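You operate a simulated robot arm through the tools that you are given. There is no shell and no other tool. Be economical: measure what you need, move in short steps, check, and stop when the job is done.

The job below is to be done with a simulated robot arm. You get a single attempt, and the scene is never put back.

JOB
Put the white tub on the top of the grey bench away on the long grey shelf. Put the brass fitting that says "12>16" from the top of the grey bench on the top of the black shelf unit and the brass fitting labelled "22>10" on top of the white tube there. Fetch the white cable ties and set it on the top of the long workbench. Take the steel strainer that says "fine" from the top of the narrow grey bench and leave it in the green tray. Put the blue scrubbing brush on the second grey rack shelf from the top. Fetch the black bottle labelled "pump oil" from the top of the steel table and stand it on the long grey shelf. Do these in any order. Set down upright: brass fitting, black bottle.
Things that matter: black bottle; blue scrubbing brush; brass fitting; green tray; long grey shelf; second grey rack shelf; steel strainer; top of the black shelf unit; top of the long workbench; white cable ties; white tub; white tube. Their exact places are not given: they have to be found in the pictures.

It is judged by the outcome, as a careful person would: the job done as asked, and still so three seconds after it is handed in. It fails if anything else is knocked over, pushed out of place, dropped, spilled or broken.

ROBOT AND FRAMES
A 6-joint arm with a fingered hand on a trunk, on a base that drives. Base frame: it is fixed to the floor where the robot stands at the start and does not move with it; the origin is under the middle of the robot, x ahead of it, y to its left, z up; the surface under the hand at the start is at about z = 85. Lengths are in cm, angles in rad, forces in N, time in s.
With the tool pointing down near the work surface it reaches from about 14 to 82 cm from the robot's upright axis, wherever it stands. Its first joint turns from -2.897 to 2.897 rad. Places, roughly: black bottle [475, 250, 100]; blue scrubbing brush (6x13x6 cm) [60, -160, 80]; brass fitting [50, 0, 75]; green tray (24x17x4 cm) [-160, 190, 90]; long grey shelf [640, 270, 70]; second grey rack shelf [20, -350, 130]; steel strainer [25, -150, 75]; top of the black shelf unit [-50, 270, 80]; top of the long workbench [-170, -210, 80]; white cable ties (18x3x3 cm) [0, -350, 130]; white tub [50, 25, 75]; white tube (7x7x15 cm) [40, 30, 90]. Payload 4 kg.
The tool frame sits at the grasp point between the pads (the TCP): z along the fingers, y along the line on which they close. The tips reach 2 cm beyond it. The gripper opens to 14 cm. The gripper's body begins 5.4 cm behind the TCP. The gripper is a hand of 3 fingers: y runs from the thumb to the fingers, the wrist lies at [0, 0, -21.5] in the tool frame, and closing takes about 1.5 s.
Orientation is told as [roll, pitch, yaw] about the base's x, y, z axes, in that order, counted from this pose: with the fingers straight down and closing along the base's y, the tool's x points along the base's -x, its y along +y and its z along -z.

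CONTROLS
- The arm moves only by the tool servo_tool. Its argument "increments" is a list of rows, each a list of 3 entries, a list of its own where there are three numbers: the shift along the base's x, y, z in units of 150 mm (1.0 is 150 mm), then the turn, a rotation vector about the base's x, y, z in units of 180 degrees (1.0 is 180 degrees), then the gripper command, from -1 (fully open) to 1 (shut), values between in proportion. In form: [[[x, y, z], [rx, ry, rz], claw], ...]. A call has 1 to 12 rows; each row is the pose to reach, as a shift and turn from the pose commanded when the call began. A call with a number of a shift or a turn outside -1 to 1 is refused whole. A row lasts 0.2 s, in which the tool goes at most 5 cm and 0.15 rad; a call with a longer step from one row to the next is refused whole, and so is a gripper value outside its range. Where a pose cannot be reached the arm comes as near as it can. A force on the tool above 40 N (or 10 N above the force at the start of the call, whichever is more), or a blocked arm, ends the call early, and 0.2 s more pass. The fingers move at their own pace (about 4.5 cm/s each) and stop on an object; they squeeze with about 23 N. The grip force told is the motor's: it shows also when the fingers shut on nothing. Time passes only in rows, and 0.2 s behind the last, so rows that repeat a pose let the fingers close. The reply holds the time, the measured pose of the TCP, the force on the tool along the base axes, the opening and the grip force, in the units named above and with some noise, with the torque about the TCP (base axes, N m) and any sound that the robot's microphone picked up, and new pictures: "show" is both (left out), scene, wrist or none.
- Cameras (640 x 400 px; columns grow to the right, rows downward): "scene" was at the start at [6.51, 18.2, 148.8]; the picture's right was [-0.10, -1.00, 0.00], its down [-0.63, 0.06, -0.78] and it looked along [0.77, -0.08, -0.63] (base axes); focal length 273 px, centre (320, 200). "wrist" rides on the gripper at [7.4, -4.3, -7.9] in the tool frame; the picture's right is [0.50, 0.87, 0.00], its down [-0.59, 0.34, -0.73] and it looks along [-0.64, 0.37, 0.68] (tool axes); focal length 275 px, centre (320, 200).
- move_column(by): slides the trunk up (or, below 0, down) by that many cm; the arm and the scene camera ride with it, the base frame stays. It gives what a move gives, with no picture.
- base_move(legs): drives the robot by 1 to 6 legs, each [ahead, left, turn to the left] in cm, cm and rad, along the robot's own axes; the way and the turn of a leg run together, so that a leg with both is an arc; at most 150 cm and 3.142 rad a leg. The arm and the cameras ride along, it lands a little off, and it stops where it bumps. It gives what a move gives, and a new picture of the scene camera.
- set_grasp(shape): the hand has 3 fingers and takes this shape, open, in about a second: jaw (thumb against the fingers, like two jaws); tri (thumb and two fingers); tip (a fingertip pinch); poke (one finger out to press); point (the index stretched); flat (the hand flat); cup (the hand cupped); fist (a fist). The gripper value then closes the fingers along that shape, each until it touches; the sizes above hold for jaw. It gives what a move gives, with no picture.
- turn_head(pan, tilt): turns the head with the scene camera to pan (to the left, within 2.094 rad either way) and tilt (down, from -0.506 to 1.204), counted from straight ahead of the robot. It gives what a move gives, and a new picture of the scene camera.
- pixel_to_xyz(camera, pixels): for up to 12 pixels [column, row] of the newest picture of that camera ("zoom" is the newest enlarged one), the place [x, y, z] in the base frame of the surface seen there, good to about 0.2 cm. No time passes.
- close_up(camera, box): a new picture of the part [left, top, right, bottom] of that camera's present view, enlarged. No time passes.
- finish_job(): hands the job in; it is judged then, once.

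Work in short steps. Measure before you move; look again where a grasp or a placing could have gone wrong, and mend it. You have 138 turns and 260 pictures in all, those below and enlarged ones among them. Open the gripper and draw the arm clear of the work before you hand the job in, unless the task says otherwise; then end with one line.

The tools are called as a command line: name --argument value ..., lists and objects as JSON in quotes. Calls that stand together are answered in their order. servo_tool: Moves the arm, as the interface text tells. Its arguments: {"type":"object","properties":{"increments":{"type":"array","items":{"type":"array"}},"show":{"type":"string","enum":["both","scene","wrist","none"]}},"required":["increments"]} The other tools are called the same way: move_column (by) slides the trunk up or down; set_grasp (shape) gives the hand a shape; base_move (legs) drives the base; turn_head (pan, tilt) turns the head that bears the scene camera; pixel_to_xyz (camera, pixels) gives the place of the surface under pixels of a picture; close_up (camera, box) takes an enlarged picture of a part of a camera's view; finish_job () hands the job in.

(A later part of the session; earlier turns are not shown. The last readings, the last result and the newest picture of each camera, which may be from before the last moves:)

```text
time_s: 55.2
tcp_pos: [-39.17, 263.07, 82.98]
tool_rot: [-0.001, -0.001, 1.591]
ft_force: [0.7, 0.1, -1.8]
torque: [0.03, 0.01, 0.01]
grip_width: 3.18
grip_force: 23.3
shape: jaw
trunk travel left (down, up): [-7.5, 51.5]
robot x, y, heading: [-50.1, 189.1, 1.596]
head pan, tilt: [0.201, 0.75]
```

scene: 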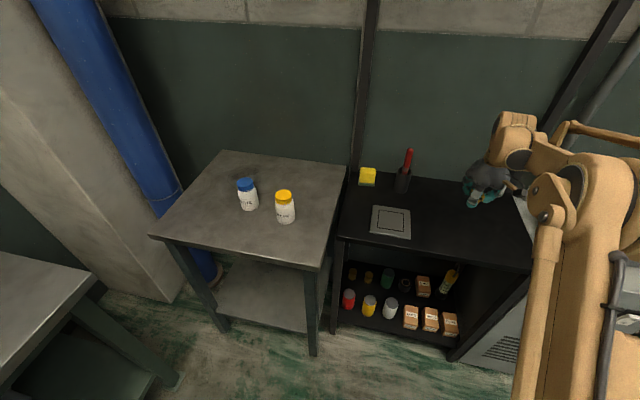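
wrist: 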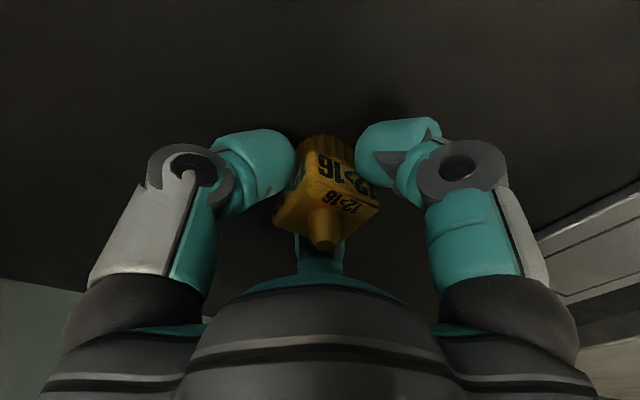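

servo_tool --increments '[[[0, 0, -0.007], [0, 0, 0], 1], [[0, 0, -0.013], [0, 0, 0], 1]]' --show "none"

```text
time_s: 55.8
tcp_pos: [-39.22, 263.04, 82.79]
tool_rot: [0.0, 0.001, 1.591]
ft_force: [-0.7, 0.2, 0.4]
torque: [0.02, -0.05, 0.01]
grip_width: 3.17
grip_force: 22.6
shape: jaw
trunk travel left (down, up): [-7.5, 51.5]
robot x, y, heading: [-50.03, 188.93, 1.597]
head pan, tilt: [0.201, 0.75]
```

Contact is beginning (weight gone, z 82.8). Release and rise.

servo_tool --increments '[[[0, 0, -0.003], [0, 0, 0], 1], [[0, 0, -0.003], [0, 0, 0], 0.4], [[0, 0, -0.003], [0, 0, 0], 0], [[0, 0, -0.003], [0, 0, 0], -0.3], [[0, 0, -0.003], [0, 0, 0], -0.3], [[0, 0, -0.003], [0, 0, 0], -0.3], [[0, 0, -0.003], [0, 0, 0], -0.3], [[0, 0, 0.25], [0, 0, 0], -0.3], [[0, 0, 0.5], [0, 0, 0], -0.3], [[0, 0, 0.8], [0, 0, 0], -0.3], [[0, 0, 1], [0, 0, 0], -0.3]]' --show "wrist"

servo_tool --increments '[[[0, -0.1, 0.3], [0, 0, 0], -0.3], [[0, -0.3, 0.5], [0, 0, 0], -0.3], [[0, -0.6, 0.6], [0, 0, 0], -0.3], [[0, -0.9, 0.7], [0, 0, 0], -0.3], [[0, -1, 0.9], [0, 0, 0], -0.3]]' --show "none"

servo_tool --increments '[[[0, -0.3, 0.1], [0, 0, 0], -0.3], [[0, -0.6, 0.1], [0, 0, 0], -0.3], [[0, -0.9, 0.1], [0, 0, 0], -0.3], [[0, -1, 0.1], [0, 0, 0], -0.3], [[0, -1, 0.1], [0, 0, 0], -0.3]]' --show "scene"

```text
time_s: 58.2
tcp_pos: [-39.16, 263.05, 97.8]
tool_rot: [-0.001, 0.001, 1.589]
ft_force: [-0.8, -0.5, 0.2]
torque: [-0.02, -0.04, 0.01]
grip_width: 9.06
grip_force: 0.0
shape: jaw
trunk travel left (down, up): [-7.5, 51.5]
robot x, y, heading: [-49.92, 189.37, 1.598]
head pan, tilt: [0.201, 0.75]
```

wrist: 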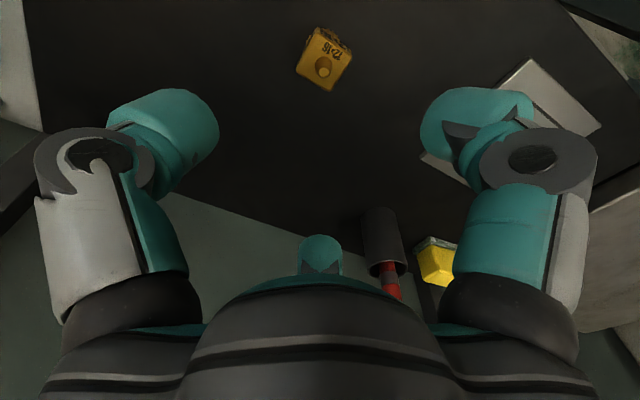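

```text
time_s: 59.4
tcp_pos: [-39.13, 248.11, 110.99]
tool_rot: [-0.001, -0.001, 1.588]
ft_force: [0.3, 0.1, 0.6]
torque: [0.02, 0.02, -0.01]
grip_width: 9.04
grip_force: 0.2
shape: jaw
trunk travel left (down, up): [-7.5, 51.5]
robot x, y, heading: [-50.19, 188.96, 1.597]
head pan, tilt: [0.201, 0.75]
```

```text
time_s: 60.6
tcp_pos: [-39.17, 233.02, 112.66]
tool_rot: [-0.001, -0.001, 1.589]
ft_force: [-0.2, 0.9, 0.7]
torque: [0.01, 0.01, 0.01]
grip_width: 9.04
grip_force: 0.0
shape: jaw
trunk travel left (down, up): [-7.5, 51.5]
robot x, y, heading: [-50.03, 189.01, 1.594]
head pan, tilt: [0.201, 0.75]
```

scene: 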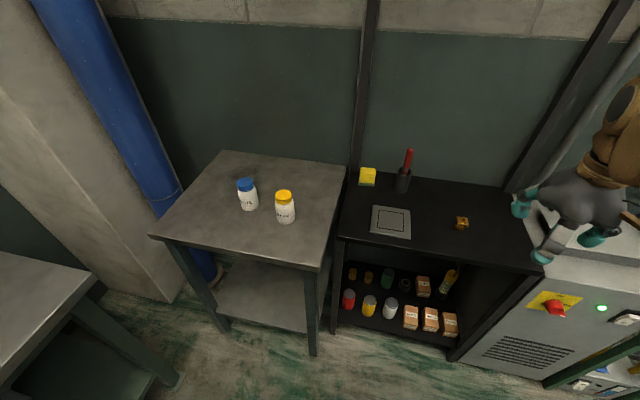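

The "12>16" stands upright at (462,222). Next: the counter with strainers and brush near (25..60,-155). Drive back, turn to face -y, go to y≈-45 and look.

base_move --legs '[[-60, 0, 0], [0, 0, -1.57], [0, 0, -1.6], [120, 10, 0], [50, 0, 0]]'

turn_head --pan 0.6 --tilt 0.6

```text
time_s: 79.9
tcp_pos: [-54.31, -84.51, 112.68]
tool_rot: [0.003, -0.001, -1.593]
ft_force: [0.1, -1.0, 0.6]
torque: [0.01, 0.0, 0.02]
grip_width: 9.04
grip_force: 0.1
shape: jaw
trunk travel left (down, up): [-7.5, 51.5]
robot x, y, heading: [-41.75, -40.95, -1.591]
head pan, tilt: [0.201, 0.75]
```

scene: 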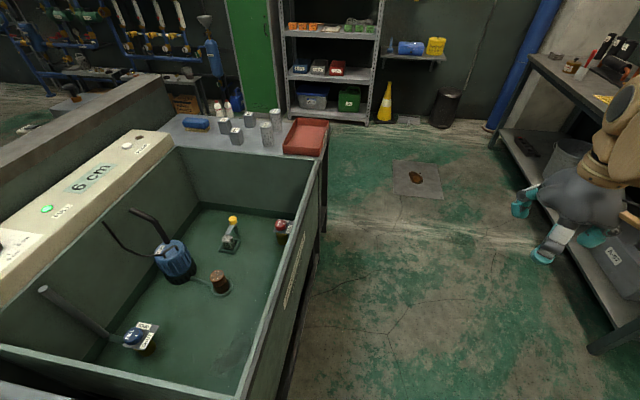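

```text
time_s: 80.8
tcp_pos: [-54.35, -84.56, 112.7]
tool_rot: [0.002, -0.002, -1.597]
ft_force: [-1.4, -0.1, -0.7]
torque: [0.01, 0.0, -0.01]
grip_width: 9.04
grip_force: 0.0
shape: jaw
trunk travel left (down, up): [-7.5, 51.5]
robot x, y, heading: [-41.58, -40.95, -1.592]
head pan, tilt: [0.6, 0.6]
```

scene: 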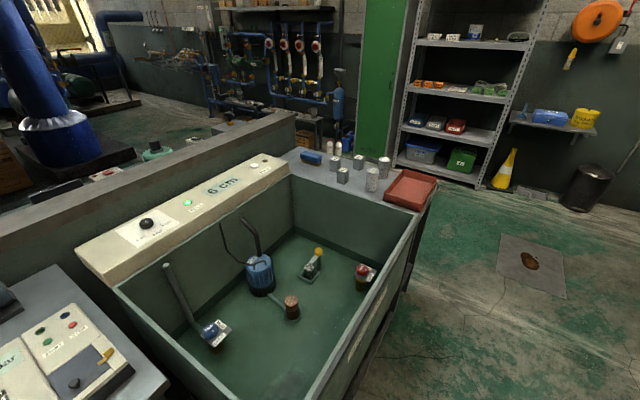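

Enlarge the counter with the strainers (350,165) and brush (310,158), and measure.

close_up --camera "scene" --box '[280, 130, 450, 220]'

pixel_to_xyz --camera "scene" --pixels '[[311, 156], [337, 160], [358, 160], [343, 172], [372, 175], [384, 160], [410, 188], [436, 182], [418, 225], [300, 175], [345, 190], [285, 150]]'

```text
3.76 times, centred on (365, 175) of scene
```

zoom: 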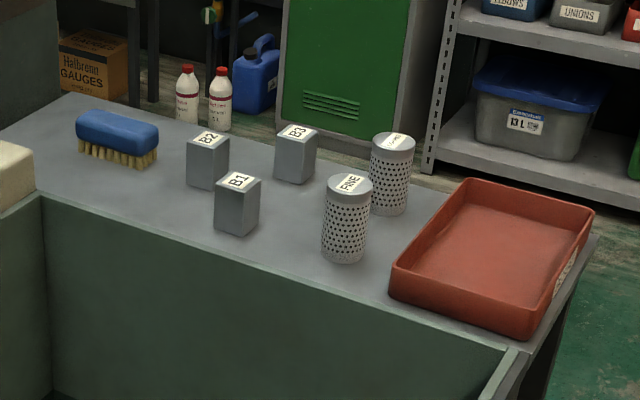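

```text
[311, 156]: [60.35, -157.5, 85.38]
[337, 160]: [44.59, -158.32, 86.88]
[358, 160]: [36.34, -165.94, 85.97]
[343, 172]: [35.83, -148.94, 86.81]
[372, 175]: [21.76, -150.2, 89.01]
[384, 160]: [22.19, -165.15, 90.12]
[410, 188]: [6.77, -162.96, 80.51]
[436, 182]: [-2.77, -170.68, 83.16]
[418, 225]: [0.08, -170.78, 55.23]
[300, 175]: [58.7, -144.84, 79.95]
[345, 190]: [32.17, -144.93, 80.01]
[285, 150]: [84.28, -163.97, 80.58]
```

The counter top (z=80) spans x −3..84, y −145..−171; best approached from the far side facing +y. Drive around to about (15,−228).

base_move --legs '[[60, -20, 0], [125, 0, 0], [0, 0, 1.6], [0, 0, 1.57]]'

turn_head --pan -0.9 --tilt 0.5

```text
time_s: 97.9
tcp_pos: [-53.88, -181.98, 112.78]
tool_rot: [0.001, 0.003, 1.554]
ft_force: [0.6, 0.6, 0.1]
torque: [-0.01, 0.0, 0.03]
grip_width: 9.06
grip_force: 0.0
shape: jaw
trunk travel left (down, up): [-7.5, 51.5]
robot x, y, heading: [-66.01, -225.44, 1.562]
head pan, tilt: [0.6, 0.6]
```

scene: 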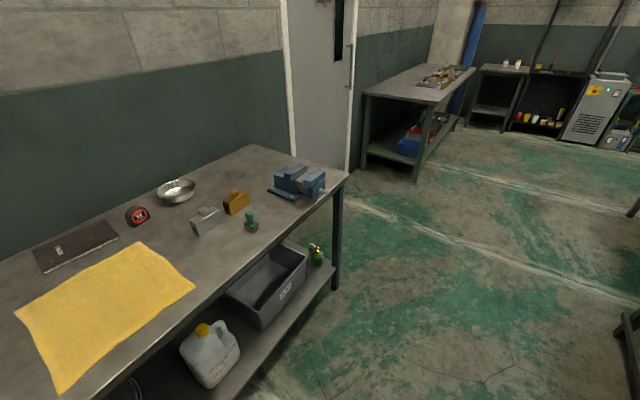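

```text
time_s: 99.5
tcp_pos: [-53.88, -183.29, 113.13]
tool_rot: [0.0, -0.013, 1.555]
ft_force: [0.2, 0.7, 0.0]
torque: [0.02, -0.02, -0.04]
grip_width: 9.07
grip_force: 0.0
shape: jaw
trunk travel left (down, up): [-7.5, 51.5]
robot x, y, heading: [-66.29, -225.7, 1.566]
head pan, tilt: [-0.901, 0.499]
```

scene: 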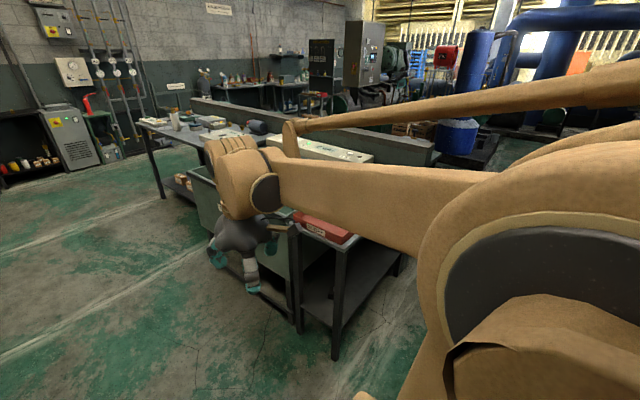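

Check the way on the right before strafing.

turn_head --pan -1.9 --tilt 0.6

pixel_to_xyz --camera "scene" --pixels '[[100, 300], [200, 200], [320, 200], [450, 200], [320, 100], [500, 100]]'

```text
time_s: 100.8
tcp_pos: [-53.94, -183.39, 113.12]
tool_rot: [-0.001, -0.013, 1.556]
ft_force: [-0.8, 0.1, 0.4]
torque: [-0.03, 0.01, -0.02]
grip_width: 9.1
grip_force: 0.0
shape: jaw
trunk travel left (down, up): [-7.5, 51.5]
robot x, y, heading: [-66.06, -225.39, 1.567]
head pan, tilt: [-1.901, 0.6]
```

scene: 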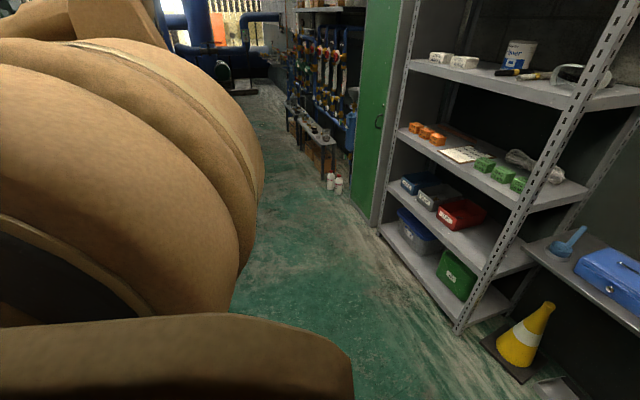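

```text
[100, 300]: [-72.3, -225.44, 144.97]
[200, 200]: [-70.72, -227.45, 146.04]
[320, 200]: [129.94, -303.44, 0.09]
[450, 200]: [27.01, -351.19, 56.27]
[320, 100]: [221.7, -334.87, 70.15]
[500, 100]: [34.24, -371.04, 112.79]
```

Way is clear. Strafe right 86 cm and look at the bench.

base_move --legs '[[0, -86, 0]]'

turn_head --pan 0.1 --tilt 0.8

```text
time_s: 105.4
tcp_pos: [32.39, -183.29, 113.18]
tool_rot: [0.0, -0.012, 1.572]
ft_force: [-0.2, 0.5, 0.1]
torque: [0.0, 0.0, 0.0]
grip_width: 9.07
grip_force: 0.0
shape: jaw
trunk travel left (down, up): [-7.5, 51.5]
robot x, y, heading: [20.87, -225.76, 1.579]
head pan, tilt: [-1.901, 0.6]
```

scene: 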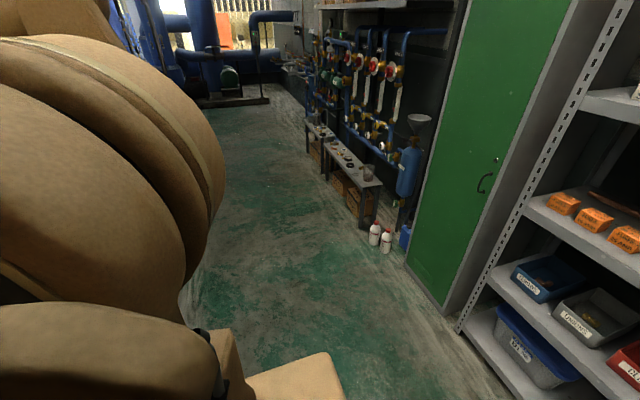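

```text
time_s: 107.3
tcp_pos: [32.28, -183.46, 113.02]
tool_rot: [0.0, -0.012, 1.57]
ft_force: [-0.4, 0.6, 0.7]
torque: [0.03, 0.01, -0.02]
grip_width: 9.11
grip_force: 0.1
shape: jaw
trunk travel left (down, up): [-7.5, 51.5]
robot x, y, heading: [20.44, -225.42, 1.579]
head pan, tilt: [0.099, 0.799]
```

scene: 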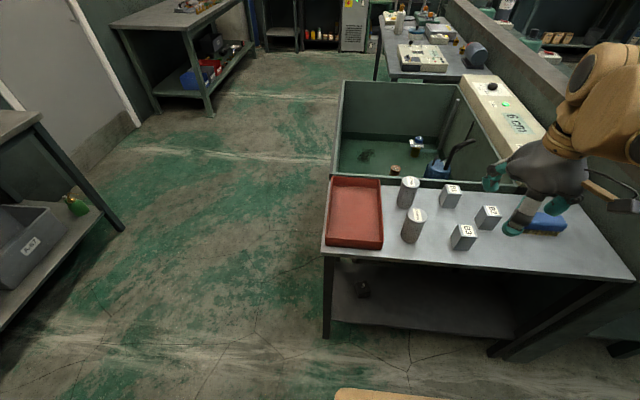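

Enlarge to read the strainers' labels and measure their geometry.

close_up --camera "scene" --box '[370, 160, 530, 260]'

pixel_to_xyz --camera "zoom" --pixels '[[158, 80], [128, 85], [190, 88], [158, 110], [150, 140], [175, 205], [165, 320], [165, 220]]'

```text
4.00 times, centred on (450, 210) of scene
```

zoom: 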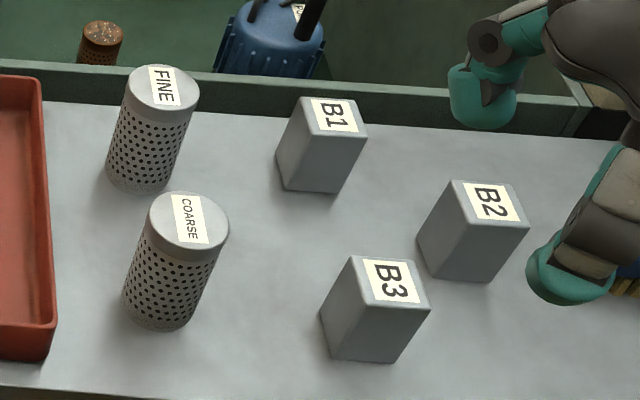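

```text
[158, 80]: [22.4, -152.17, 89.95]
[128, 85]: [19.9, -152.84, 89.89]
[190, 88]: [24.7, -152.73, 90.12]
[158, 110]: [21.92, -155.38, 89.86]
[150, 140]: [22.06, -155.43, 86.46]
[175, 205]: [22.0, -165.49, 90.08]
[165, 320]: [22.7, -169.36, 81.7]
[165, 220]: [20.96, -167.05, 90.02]
```

"FINE" is the strainer at (22.3,-152.7). First I'll do the brush, since the rack lies behind me; I strafe right 25 cm and look at brush and rack.

base_move --legs '[[0, -25, 0]]'

servo_tool --increments '[[[-0.3, 0, 0.1], [0, 0, 0], -0.3], [[-0.6, 0, 0.1], [0, 0, 0], -0.3], [[-0.9, 0, 0.1], [0, 0, 0], -0.3], [[-1, 0, 0.1], [0, 0, 0], -0.3]]' --show "scene"

turn_head --pan -0.3 --tilt 0.8

turn_head --pan 2.09 --tilt 0.2

```text
time_s: 109.1
tcp_pos: [57.13, -182.95, 113.2]
tool_rot: [0.001, -0.013, 1.579]
ft_force: [0.1, 0.5, -0.1]
torque: [0.01, 0.03, 0.04]
grip_width: 9.06
grip_force: 0.1
shape: jaw
trunk travel left (down, up): [-7.5, 51.5]
robot x, y, heading: [45.27, -225.45, 1.579]
head pan, tilt: [0.099, 0.799]
```

scene: 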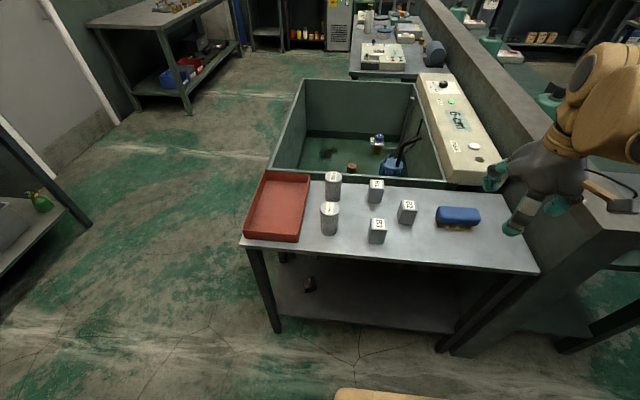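

```text
time_s: 110.1
tcp_pos: [42.01, -183.15, 114.76]
tool_rot: [0.001, -0.013, 1.576]
ft_force: [-0.1, 0.3, 0.7]
torque: [-0.04, -0.01, 0.0]
grip_width: 9.07
grip_force: 0.1
shape: jaw
trunk travel left (down, up): [-7.5, 51.5]
robot x, y, heading: [45.43, -225.31, 1.584]
head pan, tilt: [0.099, 0.799]
```

scene: 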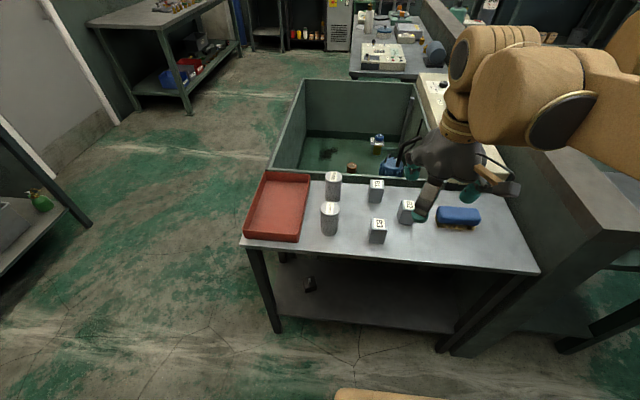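

```text
time_s: 111.0
tcp_pos: [41.86, -183.05, 114.75]
tool_rot: [-0.001, -0.012, 1.578]
ft_force: [0.5, -0.3, -0.7]
torque: [-0.01, 0.02, 0.01]
grip_width: 9.08
grip_force: 0.1
shape: jaw
trunk travel left (down, up): [-7.5, 51.5]
robot x, y, heading: [45.77, -225.25, 1.579]
head pan, tilt: [-0.3, 0.799]
```

scene: 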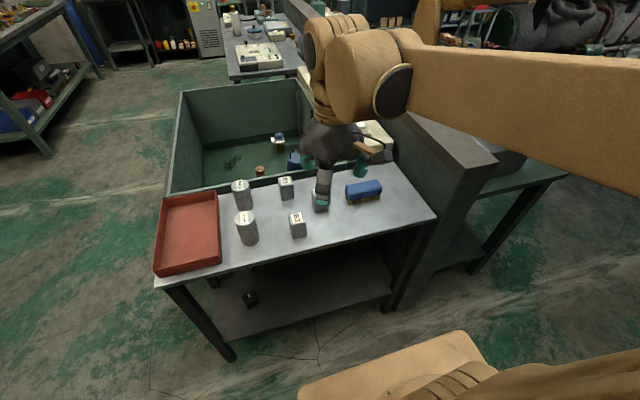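

```text
time_s: 113.2
tcp_pos: [42.03, -183.05, 114.67]
tool_rot: [0.001, -0.013, 1.577]
ft_force: [0.6, 0.4, 0.6]
torque: [0.03, 0.01, -0.02]
grip_width: 9.09
grip_force: 0.0
shape: jaw
trunk travel left (down, up): [-7.5, 51.5]
robot x, y, heading: [45.6, -225.36, 1.586]
head pan, tilt: [2.089, 0.201]
```

scene: 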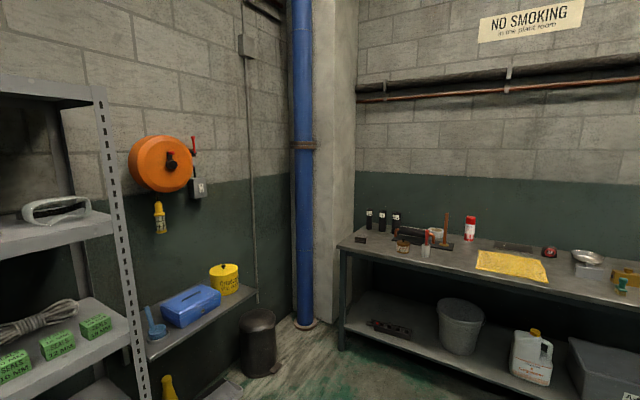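

Brush's long axis is along x. To plan a tilted grasp (needed for the shelf) I check where the hand's three fingers really are.

close_up --camera "wrist" --box '[0, 0, 640, 400]'

pixel_to_xyz --camera "wrist" --pixels '[[320, 240], [320, 250], [320, 268], [305, 262], [335, 262], [180, 110], [150, 140], [460, 110], [490, 130], [530, 150], [70, 220], [570, 240]]'

```text
1.00 times, centred on (320, 200) of wrist (not enlarged: the box is as wide or as high as the picture)
```

zoom: 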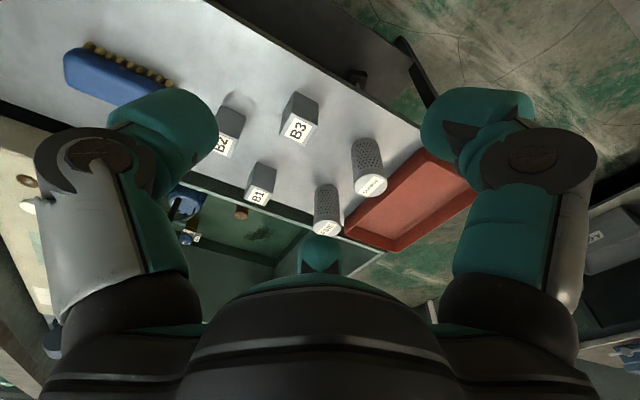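

```text
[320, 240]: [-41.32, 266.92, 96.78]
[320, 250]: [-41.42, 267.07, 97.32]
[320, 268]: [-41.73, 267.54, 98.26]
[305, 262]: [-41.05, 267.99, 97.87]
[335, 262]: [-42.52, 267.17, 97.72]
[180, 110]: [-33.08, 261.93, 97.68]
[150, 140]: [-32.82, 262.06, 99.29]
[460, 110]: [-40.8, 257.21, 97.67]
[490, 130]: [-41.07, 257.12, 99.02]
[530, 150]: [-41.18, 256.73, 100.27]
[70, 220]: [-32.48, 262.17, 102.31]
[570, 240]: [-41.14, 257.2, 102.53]
```

The newest measurements suggest three fingers spread by 120° in "jaw". I compare the shapes to choose the best one for the brush.

set_grasp --shape "tri"

servo_tool --increments '[[[0, 0, 0], [0, 0, 0], -1], [[0, 0, 0], [0, 0, 0], -1]]' --show "wrist"

set_grasp --shape "tip"

servo_tool --increments '[[[0, 0, 0], [0, 0, 0], -1], [[0, 0, 0], [0, 0, 0], -1]]' --show "wrist"

set_grasp --shape "jaw"

servo_tool --increments '[[[0, 0, 0], [0, 0, 0], -0.5], [[0, 0, 0], [0, 0, 0], -0.5]]' --show "wrist"

pixel_to_xyz --camera "wrist" --pixels '[[320, 248], [320, 260], [180, 110], [150, 140], [460, 110], [490, 130], [100, 65], [80, 80]]'

```text
time_s: 114.1
tcp_pos: [41.93, -183.12, 114.77]
tool_rot: [-0.001, -0.011, 1.578]
ft_force: [-0.1, -0.2, 0.3]
torque: [-0.01, -0.03, -0.02]
grip_width: 14.0
grip_force: 0.0
shape: tri
trunk travel left (down, up): [-7.5, 51.5]
robot x, y, heading: [45.89, -225.35, 1.583]
head pan, tilt: [2.089, 0.201]
```

```text
time_s: 114.7
tcp_pos: [41.94, -183.1, 114.68]
tool_rot: [0.001, -0.012, 1.578]
ft_force: [0.6, -0.3, 0.3]
torque: [0.01, 0.02, 0.01]
grip_width: 13.97
grip_force: 0.1
shape: tri
trunk travel left (down, up): [-7.5, 51.5]
robot x, y, heading: [45.47, -225.45, 1.583]
head pan, tilt: [2.089, 0.201]
```

wrist: 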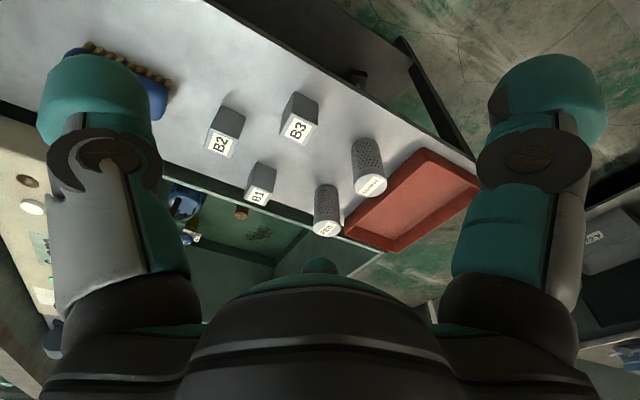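

```text
time_s: 115.6
tcp_pos: [41.85, -183.12, 114.79]
tool_rot: [0.0, -0.012, 1.578]
ft_force: [-0.3, -0.1, -0.1]
torque: [0.0, -0.03, 0.0]
grip_width: 13.99
grip_force: 0.0
shape: tip
trunk travel left (down, up): [-7.5, 51.5]
robot x, y, heading: [45.17, -225.22, 1.585]
head pan, tilt: [2.089, 0.201]
```

```text
time_s: 116.2
tcp_pos: [41.91, -183.15, 114.7]
tool_rot: [0.0, -0.012, 1.577]
ft_force: [-0.4, 0.1, -0.1]
torque: [-0.05, -0.01, 0.0]
grip_width: 13.99
grip_force: 0.2
shape: tip
trunk travel left (down, up): [-7.5, 51.5]
robot x, y, heading: [45.6, -225.52, 1.578]
head pan, tilt: [2.089, 0.201]
```

wrist: 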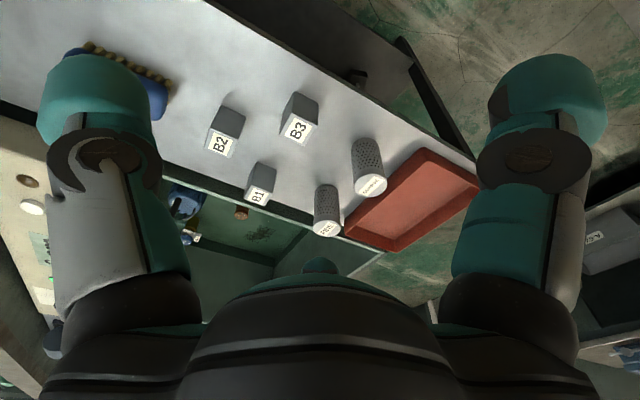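

```text
time_s: 117.1
tcp_pos: [41.99, -183.02, 114.75]
tool_rot: [0.0, -0.013, 1.578]
ft_force: [0.2, 0.6, -0.3]
torque: [0.04, -0.07, -0.01]
grip_width: 13.98
grip_force: 0.2
shape: jaw
trunk travel left (down, up): [-7.5, 51.5]
robot x, y, heading: [45.26, -225.1, 1.581]
head pan, tilt: [2.089, 0.201]
```

```text
time_s: 117.7
tcp_pos: [42.0, -183.11, 114.54]
tool_rot: [0.001, -0.011, 1.579]
ft_force: [0.2, 0.1, 0.7]
torque: [-0.02, 0.01, -0.01]
grip_width: 10.57
grip_force: 0.1
shape: jaw
trunk travel left (down, up): [-7.5, 51.5]
robot x, y, heading: [45.69, -225.21, 1.582]
head pan, tilt: [2.089, 0.201]
```

wrist: 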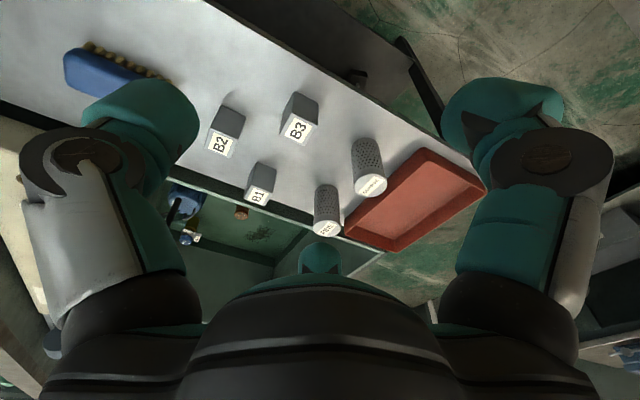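

```text
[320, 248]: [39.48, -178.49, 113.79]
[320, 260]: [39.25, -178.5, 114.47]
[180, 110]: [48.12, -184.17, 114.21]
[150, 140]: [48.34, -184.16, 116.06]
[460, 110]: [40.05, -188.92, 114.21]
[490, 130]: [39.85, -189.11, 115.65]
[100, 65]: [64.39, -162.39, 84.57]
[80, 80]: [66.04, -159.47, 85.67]
```

All shapes use the same 3-finger chuck. For the brush I'll use yaw 0 (thumb on -y, fingers on +y side), tilted about 0.38 rad toward +x. First rotate and move near the brush.

servo_tool --increments '[[[0.08, 0.04, 0], [0, 0, -0.0457], -0.5], [[0.16, 0.08, 0], [0, 0, -0.0914], -0.5], [[0.25, 0.12, 0], [0, 0, -0.137], -0.5], [[0.33, 0.16, 0], [0, 0, -0.183], -0.5], [[0.42, 0.2, 0], [0, 0, -0.228], -0.5], [[0.5, 0.24, 0], [0, 0, -0.274], -0.5], [[0.58, 0.28, 0], [0, 0, -0.32], -0.5], [[0.66, 0.32, 0], [0, 0, -0.365], -0.5], [[0.75, 0.36, 0], [0, 0, -0.411], -0.5], [[0.83, 0.4, 0], [0, 0, -0.457], -0.5], [[0.9, 0.45, 0], [0, 0, -0.502], -0.5], [[0.95, 0.5, 0], [0, 0, -0.502], -0.5]]' --show "wrist"

turn_head --pan -0.2 --tilt 0.8

```text
time_s: 120.3
tcp_pos: [56.31, -175.41, 114.67]
tool_rot: [0.0, -0.012, -0.001]
ft_force: [-0.1, -0.3, 1.0]
torque: [0.02, 0.01, 0.03]
grip_width: 10.55
grip_force: 0.1
shape: jaw
trunk travel left (down, up): [-7.5, 51.5]
robot x, y, heading: [45.64, -225.66, 1.58]
head pan, tilt: [2.089, 0.201]
```

wrist: 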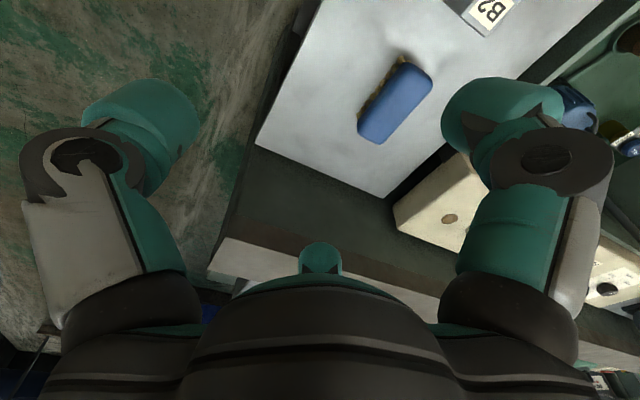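

```text
time_s: 122.4
tcp_pos: [56.21, -175.4, 114.59]
tool_rot: [-0.001, -0.011, 0.001]
ft_force: [0.6, -0.5, 0.1]
torque: [0.02, 0.03, 0.0]
grip_width: 10.56
grip_force: 0.0
shape: jaw
trunk travel left (down, up): [-7.5, 51.5]
robot x, y, heading: [45.09, -225.29, 1.583]
head pan, tilt: [-0.201, 0.799]
```

scene: 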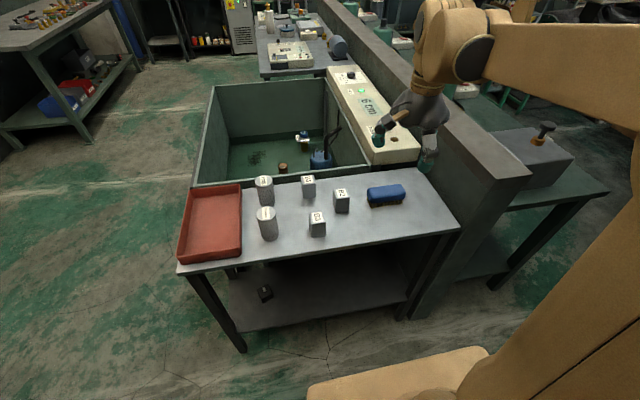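

Measure the brush outline and surroundings in the wrist view.

pixel_to_xyz --camera "wrist" --pixels '[[406, 68], [427, 82], [384, 138], [363, 124], [395, 102], [475, 12], [430, 200], [330, 200], [370, 210], [230, 265], [400, 60]]'

pixel_to_xyz --camera "scene" --pixels '[[372, 193], [402, 189], [385, 190], [385, 203], [405, 200], [341, 192], [341, 210], [420, 160], [470, 150]]'

```text
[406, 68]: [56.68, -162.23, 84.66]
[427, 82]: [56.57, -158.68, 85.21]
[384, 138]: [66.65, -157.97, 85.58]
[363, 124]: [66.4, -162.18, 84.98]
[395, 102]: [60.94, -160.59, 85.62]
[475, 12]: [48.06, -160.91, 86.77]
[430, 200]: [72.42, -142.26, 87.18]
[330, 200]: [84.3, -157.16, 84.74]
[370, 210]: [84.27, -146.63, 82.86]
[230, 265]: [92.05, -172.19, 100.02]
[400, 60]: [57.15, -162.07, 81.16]
```

```text
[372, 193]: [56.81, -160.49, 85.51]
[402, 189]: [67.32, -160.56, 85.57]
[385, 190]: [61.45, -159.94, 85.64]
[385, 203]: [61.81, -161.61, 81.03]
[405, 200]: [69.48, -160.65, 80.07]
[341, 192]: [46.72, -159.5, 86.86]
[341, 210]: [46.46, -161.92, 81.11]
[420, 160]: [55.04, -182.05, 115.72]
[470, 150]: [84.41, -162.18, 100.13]
```

Brush: x 56–68, y −162.7…−157.7, top 85.7. Tilt and move to a pre-grasp above (62,-159.2).

servo_tool --increments '[[[0.1, 0.2, 0], [0, -0.04, 0], -0.5], [[0.2, 0.45, 0], [0, -0.08, 0], -0.5], [[0.3, 0.7, -0.1], [0, -0.117, 0], -0.5], [[0.383, 1, -0.2], [0, -0.117, 0], -0.5], [[0.383, 1, -0.5], [0, -0.117, 0], -0.5], [[0.383, 1, -0.5], [0, -0.117, 0], -0.5]]' --show "none"

servo_tool --increments '[[[0, 0.08, -0.2], [0, 0, 0], -0.5], [[0, 0.08, -0.6], [0, 0, 0], -0.5], [[0, 0.08, -0.9], [0, 0, 0], -0.5], [[0, 0.08, -0.95], [0, 0, 0], -0.5], [[0, 0.08, -0.95], [0, 0, 0], -0.5]]'

```text
time_s: 123.8
tcp_pos: [62.2, -160.62, 107.14]
tool_rot: [0.001, -0.379, 0.0]
ft_force: [0.7, 0.1, 0.1]
torque: [0.0, 0.0, 0.04]
grip_width: 10.53
grip_force: 0.0
shape: jaw
trunk travel left (down, up): [-7.5, 51.5]
robot x, y, heading: [45.38, -225.55, 1.583]
head pan, tilt: [-0.201, 0.799]
```

```text
refused: row 2 steps farther than a row can; nothing moved
```

servo_tool --increments '[[[-0.015, 0.09, -0.2], [0, 0, 0], -0.5], [[-0.015, 0.09, -0.5], [0, 0, 0], -0.5], [[-0.015, 0.09, -0.8], [0, 0, 0], -0.5], [[-0.015, 0.09, -0.95], [0, 0, 0], -0.5], [[-0.015, 0.09, -0.95], [0, 0, 0], -0.5]]'

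```text
time_s: 125.0
tcp_pos: [61.87, -159.06, 92.77]
tool_rot: [-0.001, -0.381, 0.002]
ft_force: [0.8, -0.5, 0.2]
torque: [0.03, 0.0, 0.01]
grip_width: 10.54
grip_force: 0.1
shape: jaw
trunk travel left (down, up): [-7.5, 51.5]
robot x, y, heading: [45.52, -225.32, 1.588]
head pan, tilt: [-0.201, 0.799]
```

scene: 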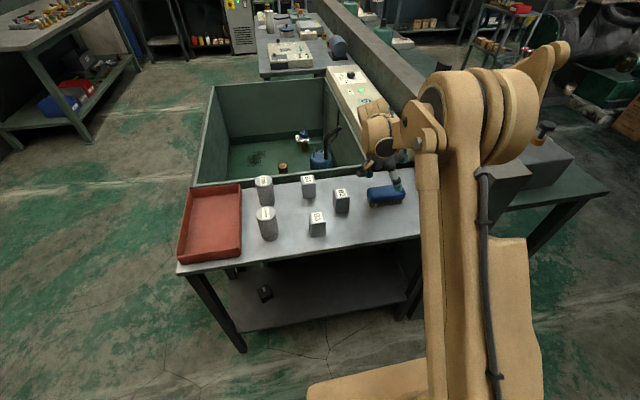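
wrist: 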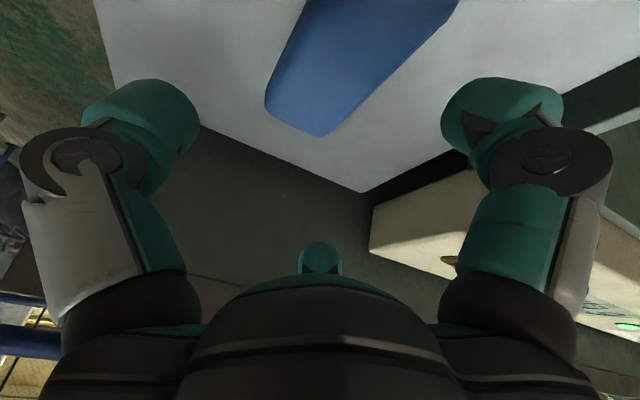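

Verify the brush's edges relative to the fingers before going down.

pixel_to_xyz --camera "wrist" --pixels '[[290, 60], [268, 95], [310, 125], [400, 70], [420, 50], [360, 80], [330, 130], [300, 20]]'

close_up --camera "wrist" --box '[220, 0, 480, 160]'

```text
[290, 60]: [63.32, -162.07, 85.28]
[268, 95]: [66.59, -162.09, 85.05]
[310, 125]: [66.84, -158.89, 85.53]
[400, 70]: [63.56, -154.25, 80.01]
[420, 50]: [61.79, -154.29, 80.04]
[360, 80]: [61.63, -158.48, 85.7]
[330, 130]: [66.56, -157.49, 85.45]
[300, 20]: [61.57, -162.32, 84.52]
```

```text
2.46 times, centred on (350, 80) of wrist
```

zoom: 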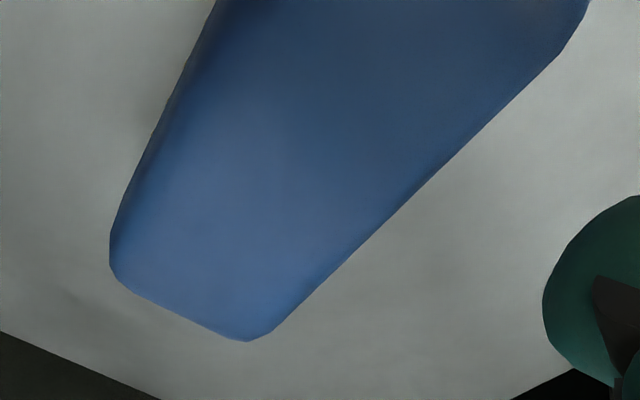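

Brush y span −162.5…−157.2. Descend to (61.6,-158.7,84.4) with 11.5 cm opening, then close.

servo_tool --increments '[[[-0.015, 0.025, 0], [0, 0, 0], -0.65], [[-0.015, 0.025, -0.1], [0, 0, 0], -0.65], [[-0.015, 0.025, -0.3], [0, 0, 0], -0.65], [[-0.015, 0.025, -0.48], [0, 0, 0], -0.65], [[-0.015, 0.025, -0.55], [0, 0, 0], -0.65], [[-0.015, 0.025, -0.55], [0, 0, 0], -0.65]]' --show "wrist"

```text
time_s: 126.4
tcp_pos: [61.68, -158.68, 84.81]
tool_rot: [-0.001, -0.378, 0.001]
ft_force: [1.1, 0.4, 0.1]
torque: [0.03, 0.0, -0.01]
grip_width: 11.53
grip_force: 0.1
shape: jaw
trunk travel left (down, up): [-7.5, 51.5]
robot x, y, heading: [45.86, -225.61, 1.586]
head pan, tilt: [-0.201, 0.799]
```

wrist: 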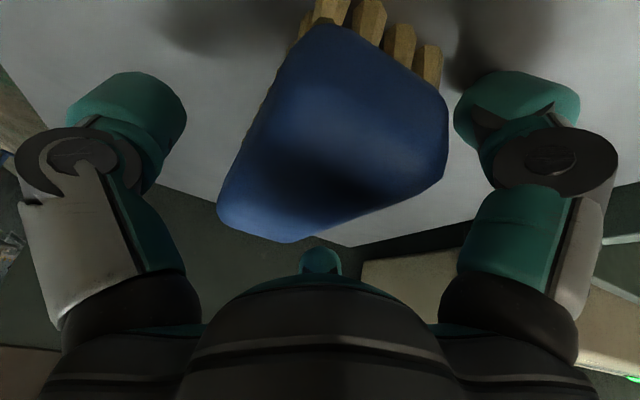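

No contact; lower 3 mm and close.

servo_tool --increments '[[[0, 0, -0.02], [0, 0, 0], -0.5], [[0, 0, -0.02], [0, 0, 0], 0], [[0, 0, -0.02], [0, 0, 0], 0.5], [[0, 0, -0.02], [0, 0, 0], 1], [[0, 0, -0.02], [0, 0, 0], 1], [[0, 0, -0.02], [0, 0, 0], 1], [[0, 0, -0.02], [0, 0, 0], 1], [[0, 0, -0.02], [0, 0, 0], 1]]'

```text
time_s: 128.2
tcp_pos: [61.57, -158.7, 84.43]
tool_rot: [0.001, -0.381, 0.0]
ft_force: [-0.1, 0.4, 1.3]
torque: [-0.03, 0.01, 0.02]
grip_width: 6.82
grip_force: 23.1
shape: jaw
trunk travel left (down, up): [-7.5, 51.5]
robot x, y, heading: [45.49, -225.09, 1.576]
head pan, tilt: [-0.201, 0.799]
```

scene: 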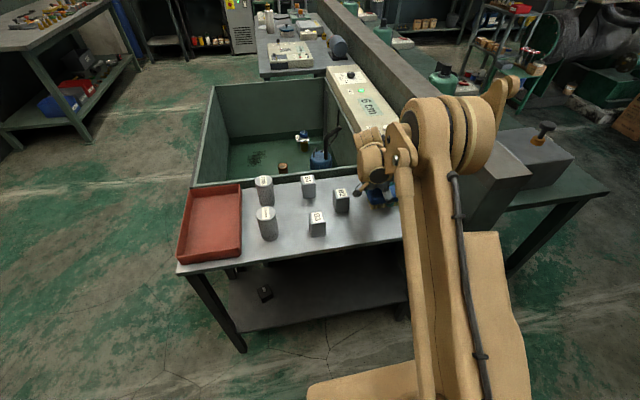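
wrist: 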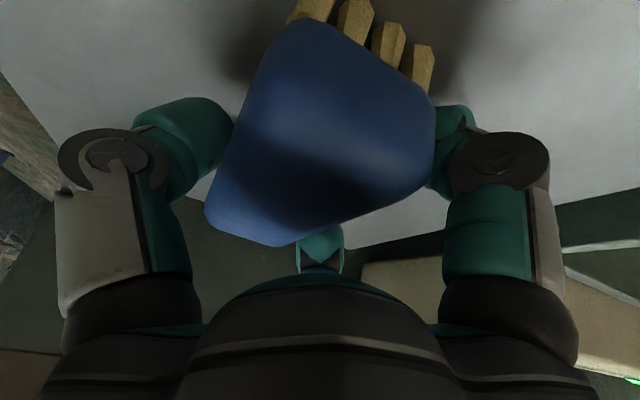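

Gripped at 6.8. Lift and check that it comes along level.

servo_tool --increments '[[[0, 0, 0.1], [0, 0, 0], 1], [[0, 0, 0.3], [0, 0, 0], 1], [[0, 0, 0.6], [0, 0, 0], 1], [[0, 0, 0.9], [0, 0, 0], 1], [[0, 0, 1], [0, 0, 0], 1]]'

close_up --camera "scene" --box '[300, 100, 460, 220]'

```text
time_s: 129.4
tcp_pos: [61.75, -158.91, 99.49]
tool_rot: [0.002, -0.381, 0.0]
ft_force: [0.3, 0.2, -1.8]
torque: [0.03, 0.06, -0.02]
grip_width: 6.78
grip_force: 23.2
shape: jaw
trunk travel left (down, up): [-7.5, 51.5]
robot x, y, heading: [45.65, -225.71, 1.58]
head pan, tilt: [-0.201, 0.799]
```

scene: 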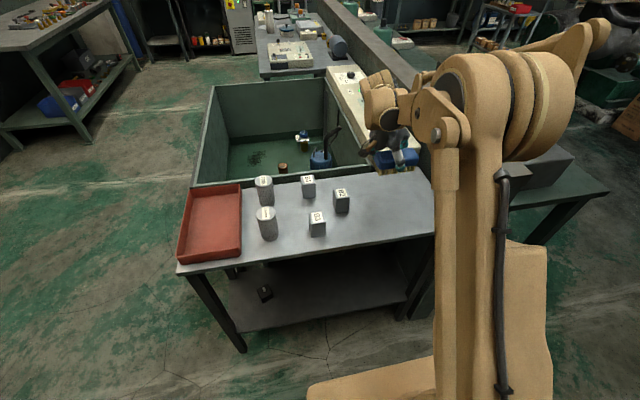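
wrist: 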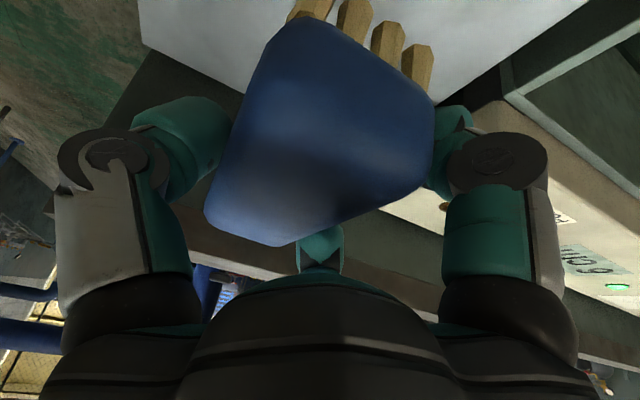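

```text
3.33 times, centred on (380, 160) of scene
```

zoom: 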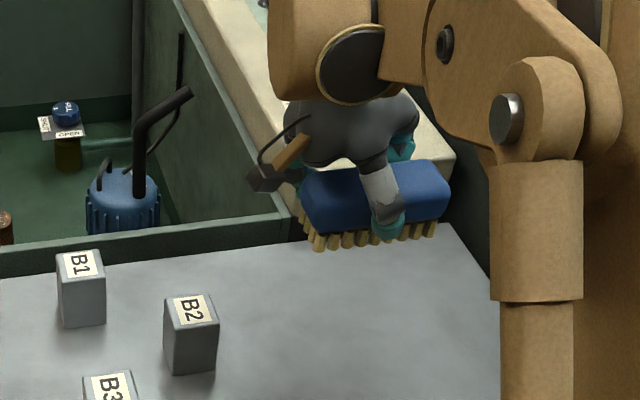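

Brush held level. Retract toward the robot and raise, then turn around to face the rack.

servo_tool --increments '[[[-0.1, -0.1, 0.25], [0, 0, 0], 1], [[-0.2, -0.2, 0.5], [0, 0, 0], 1], [[-0.3, -0.4, 0.7], [0, 0, 0], 1], [[-0.4, -0.6, 0.9], [0, 0, 0], 1], [[-0.5, -0.8, 1], [0, 0, 0], 1], [[-0.6, -1, 1], [0, 0, 0], 1]]' --show "none"

base_move --legs '[[-10, 0, 0], [0, 0, 1.57], [0, 0, 1.57]]'

turn_head --pan -0.35 --tilt 0.2

```text
time_s: 130.8
tcp_pos: [52.66, -173.76, 114.21]
tool_rot: [0.0, -0.381, 0.0]
ft_force: [0.2, 1.0, -1.2]
torque: [0.06, -0.01, 0.03]
grip_width: 6.77
grip_force: 23.1
shape: jaw
trunk travel left (down, up): [-7.5, 51.5]
robot x, y, heading: [45.76, -225.19, 1.581]
head pan, tilt: [-0.201, 0.799]
```

```text
time_s: 139.5
tcp_pos: [35.91, -286.59, 114.16]
tool_rot: [0.001, -0.381, 3.082]
ft_force: [0.1, 0.7, -2.0]
torque: [-0.06, -0.04, 0.0]
grip_width: 6.72
grip_force: 22.8
shape: jaw
trunk travel left (down, up): [-7.5, 51.5]
robot x, y, heading: [45.83, -235.48, -1.615]
head pan, tilt: [-0.201, 0.799]
```

scene: 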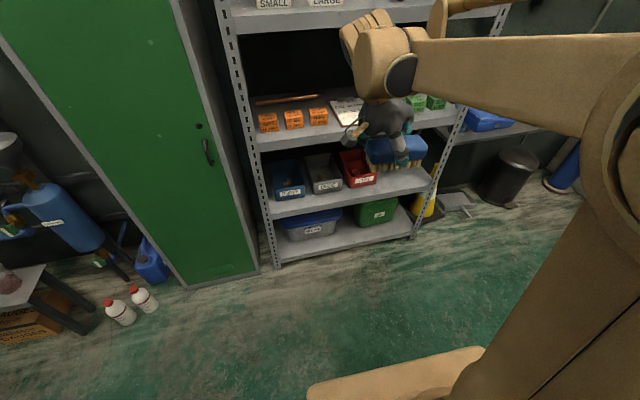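

```text
time_s: 140.5
tcp_pos: [35.93, -286.75, 114.3]
tool_rot: [0.001, -0.38, 3.082]
ft_force: [0.0, 0.1, -2.0]
torque: [-0.01, -0.02, -0.03]
grip_width: 6.73
grip_force: 23.0
shape: jaw
trunk travel left (down, up): [-7.5, 51.5]
robot x, y, heading: [45.82, -235.61, -1.617]
head pan, tilt: [-0.351, 0.201]
```

scene: 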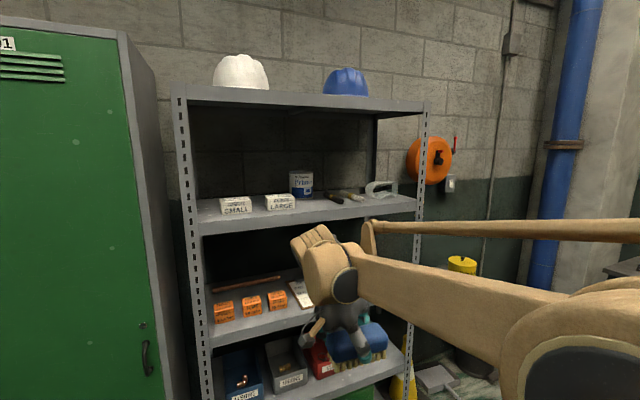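

Now measure the rack's shelves, uprights and items on the second shelf.

pixel_to_xyz --camera "scene" --pixels '[[235, 215], [300, 215], [340, 212], [400, 206], [300, 95], [200, 95], [420, 106], [250, 198], [345, 196], [380, 190], [300, 180], [280, 202]]'

close_up --camera "scene" --box '[180, 150, 430, 310]'

```text
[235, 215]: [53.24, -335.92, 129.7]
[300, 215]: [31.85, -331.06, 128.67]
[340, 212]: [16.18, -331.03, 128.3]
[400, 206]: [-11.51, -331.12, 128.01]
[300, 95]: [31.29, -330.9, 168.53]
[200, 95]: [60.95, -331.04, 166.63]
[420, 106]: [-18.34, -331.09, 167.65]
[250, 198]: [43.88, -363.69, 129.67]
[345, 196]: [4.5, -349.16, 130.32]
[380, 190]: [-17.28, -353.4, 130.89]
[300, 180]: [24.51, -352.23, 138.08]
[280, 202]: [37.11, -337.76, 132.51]
```

```text
2.50 times, centred on (305, 230) of scene
```

zoom: 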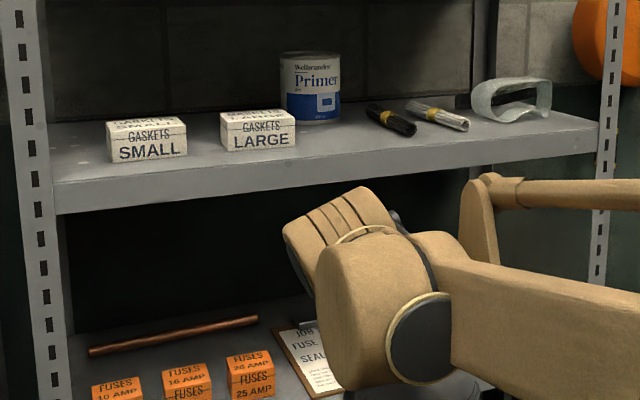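

Second shelf: z=130, front y=−331, shelf above at ~165; free strip at x≈13–30 in front of the Primer tin. Rotate the tool so that the brush points into the shelf, raise the trunk 23 cm.

servo_tool --increments '[[[0, 0, 0], [0, 0, 0.047], 1], [[0, 0, 0], [0, 0, 0.094], 1], [[0, 0, 0], [0, 0, 0.141], 1], [[0, 0, 0], [0, 0, 0.188], 1], [[0, 0, 0], [0, 0, 0.235], 1], [[0, 0, 0], [0, 0, 0.282], 1], [[0, 0, 0], [0, 0, 0.329], 1], [[0, 0, 0], [0, 0, 0.376], 1], [[0, 0, 0], [0, 0, 0.423], 1], [[0, 0, 0], [0, 0, 0.47], 1], [[0, 0, 0], [0, 0, 0.517], 1], [[0, 0, 0], [0, 0, 0.519], 1]]' --show "none"

move_column --by 23

base_move --legs '[[0, -16, 0.045], [20, 0, 0]]'

```text
time_s: 143.1
tcp_pos: [35.95, -286.64, 114.28]
tool_rot: [-0.001, -0.381, -1.568]
ft_force: [-0.4, 0.4, -1.3]
torque: [0.0, -0.03, -0.04]
grip_width: 6.66
grip_force: 22.7
shape: jaw
trunk travel left (down, up): [-7.5, 51.5]
robot x, y, heading: [46.21, -235.46, -1.619]
head pan, tilt: [-0.351, 0.201]
```

```text
time_s: 145.5
tcp_pos: [35.87, -286.76, 137.15]
tool_rot: [-0.001, -0.381, -1.569]
ft_force: [1.1, -0.1, -1.9]
torque: [0.0, -0.06, 0.03]
grip_width: 6.68
grip_force: 23.2
shape: jaw
trunk travel left (down, up): [-30.5, 28.5]
robot x, y, heading: [45.74, -235.45, -1.621]
head pan, tilt: [-0.351, 0.201]
```

```text
time_s: 148.1
tcp_pos: [22.01, -306.51, 137.22]
tool_rot: [-0.001, -0.379, -1.526]
ft_force: [-0.6, -0.3, -1.9]
torque: [-0.01, -0.06, 0.01]
grip_width: 6.7
grip_force: 23.2
shape: jaw
trunk travel left (down, up): [-30.5, 28.5]
robot x, y, heading: [29.83, -254.53, -1.569]
head pan, tilt: [-0.351, 0.201]
```

scene: 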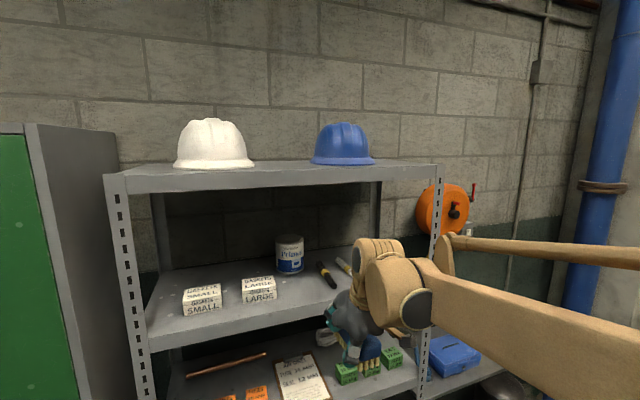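

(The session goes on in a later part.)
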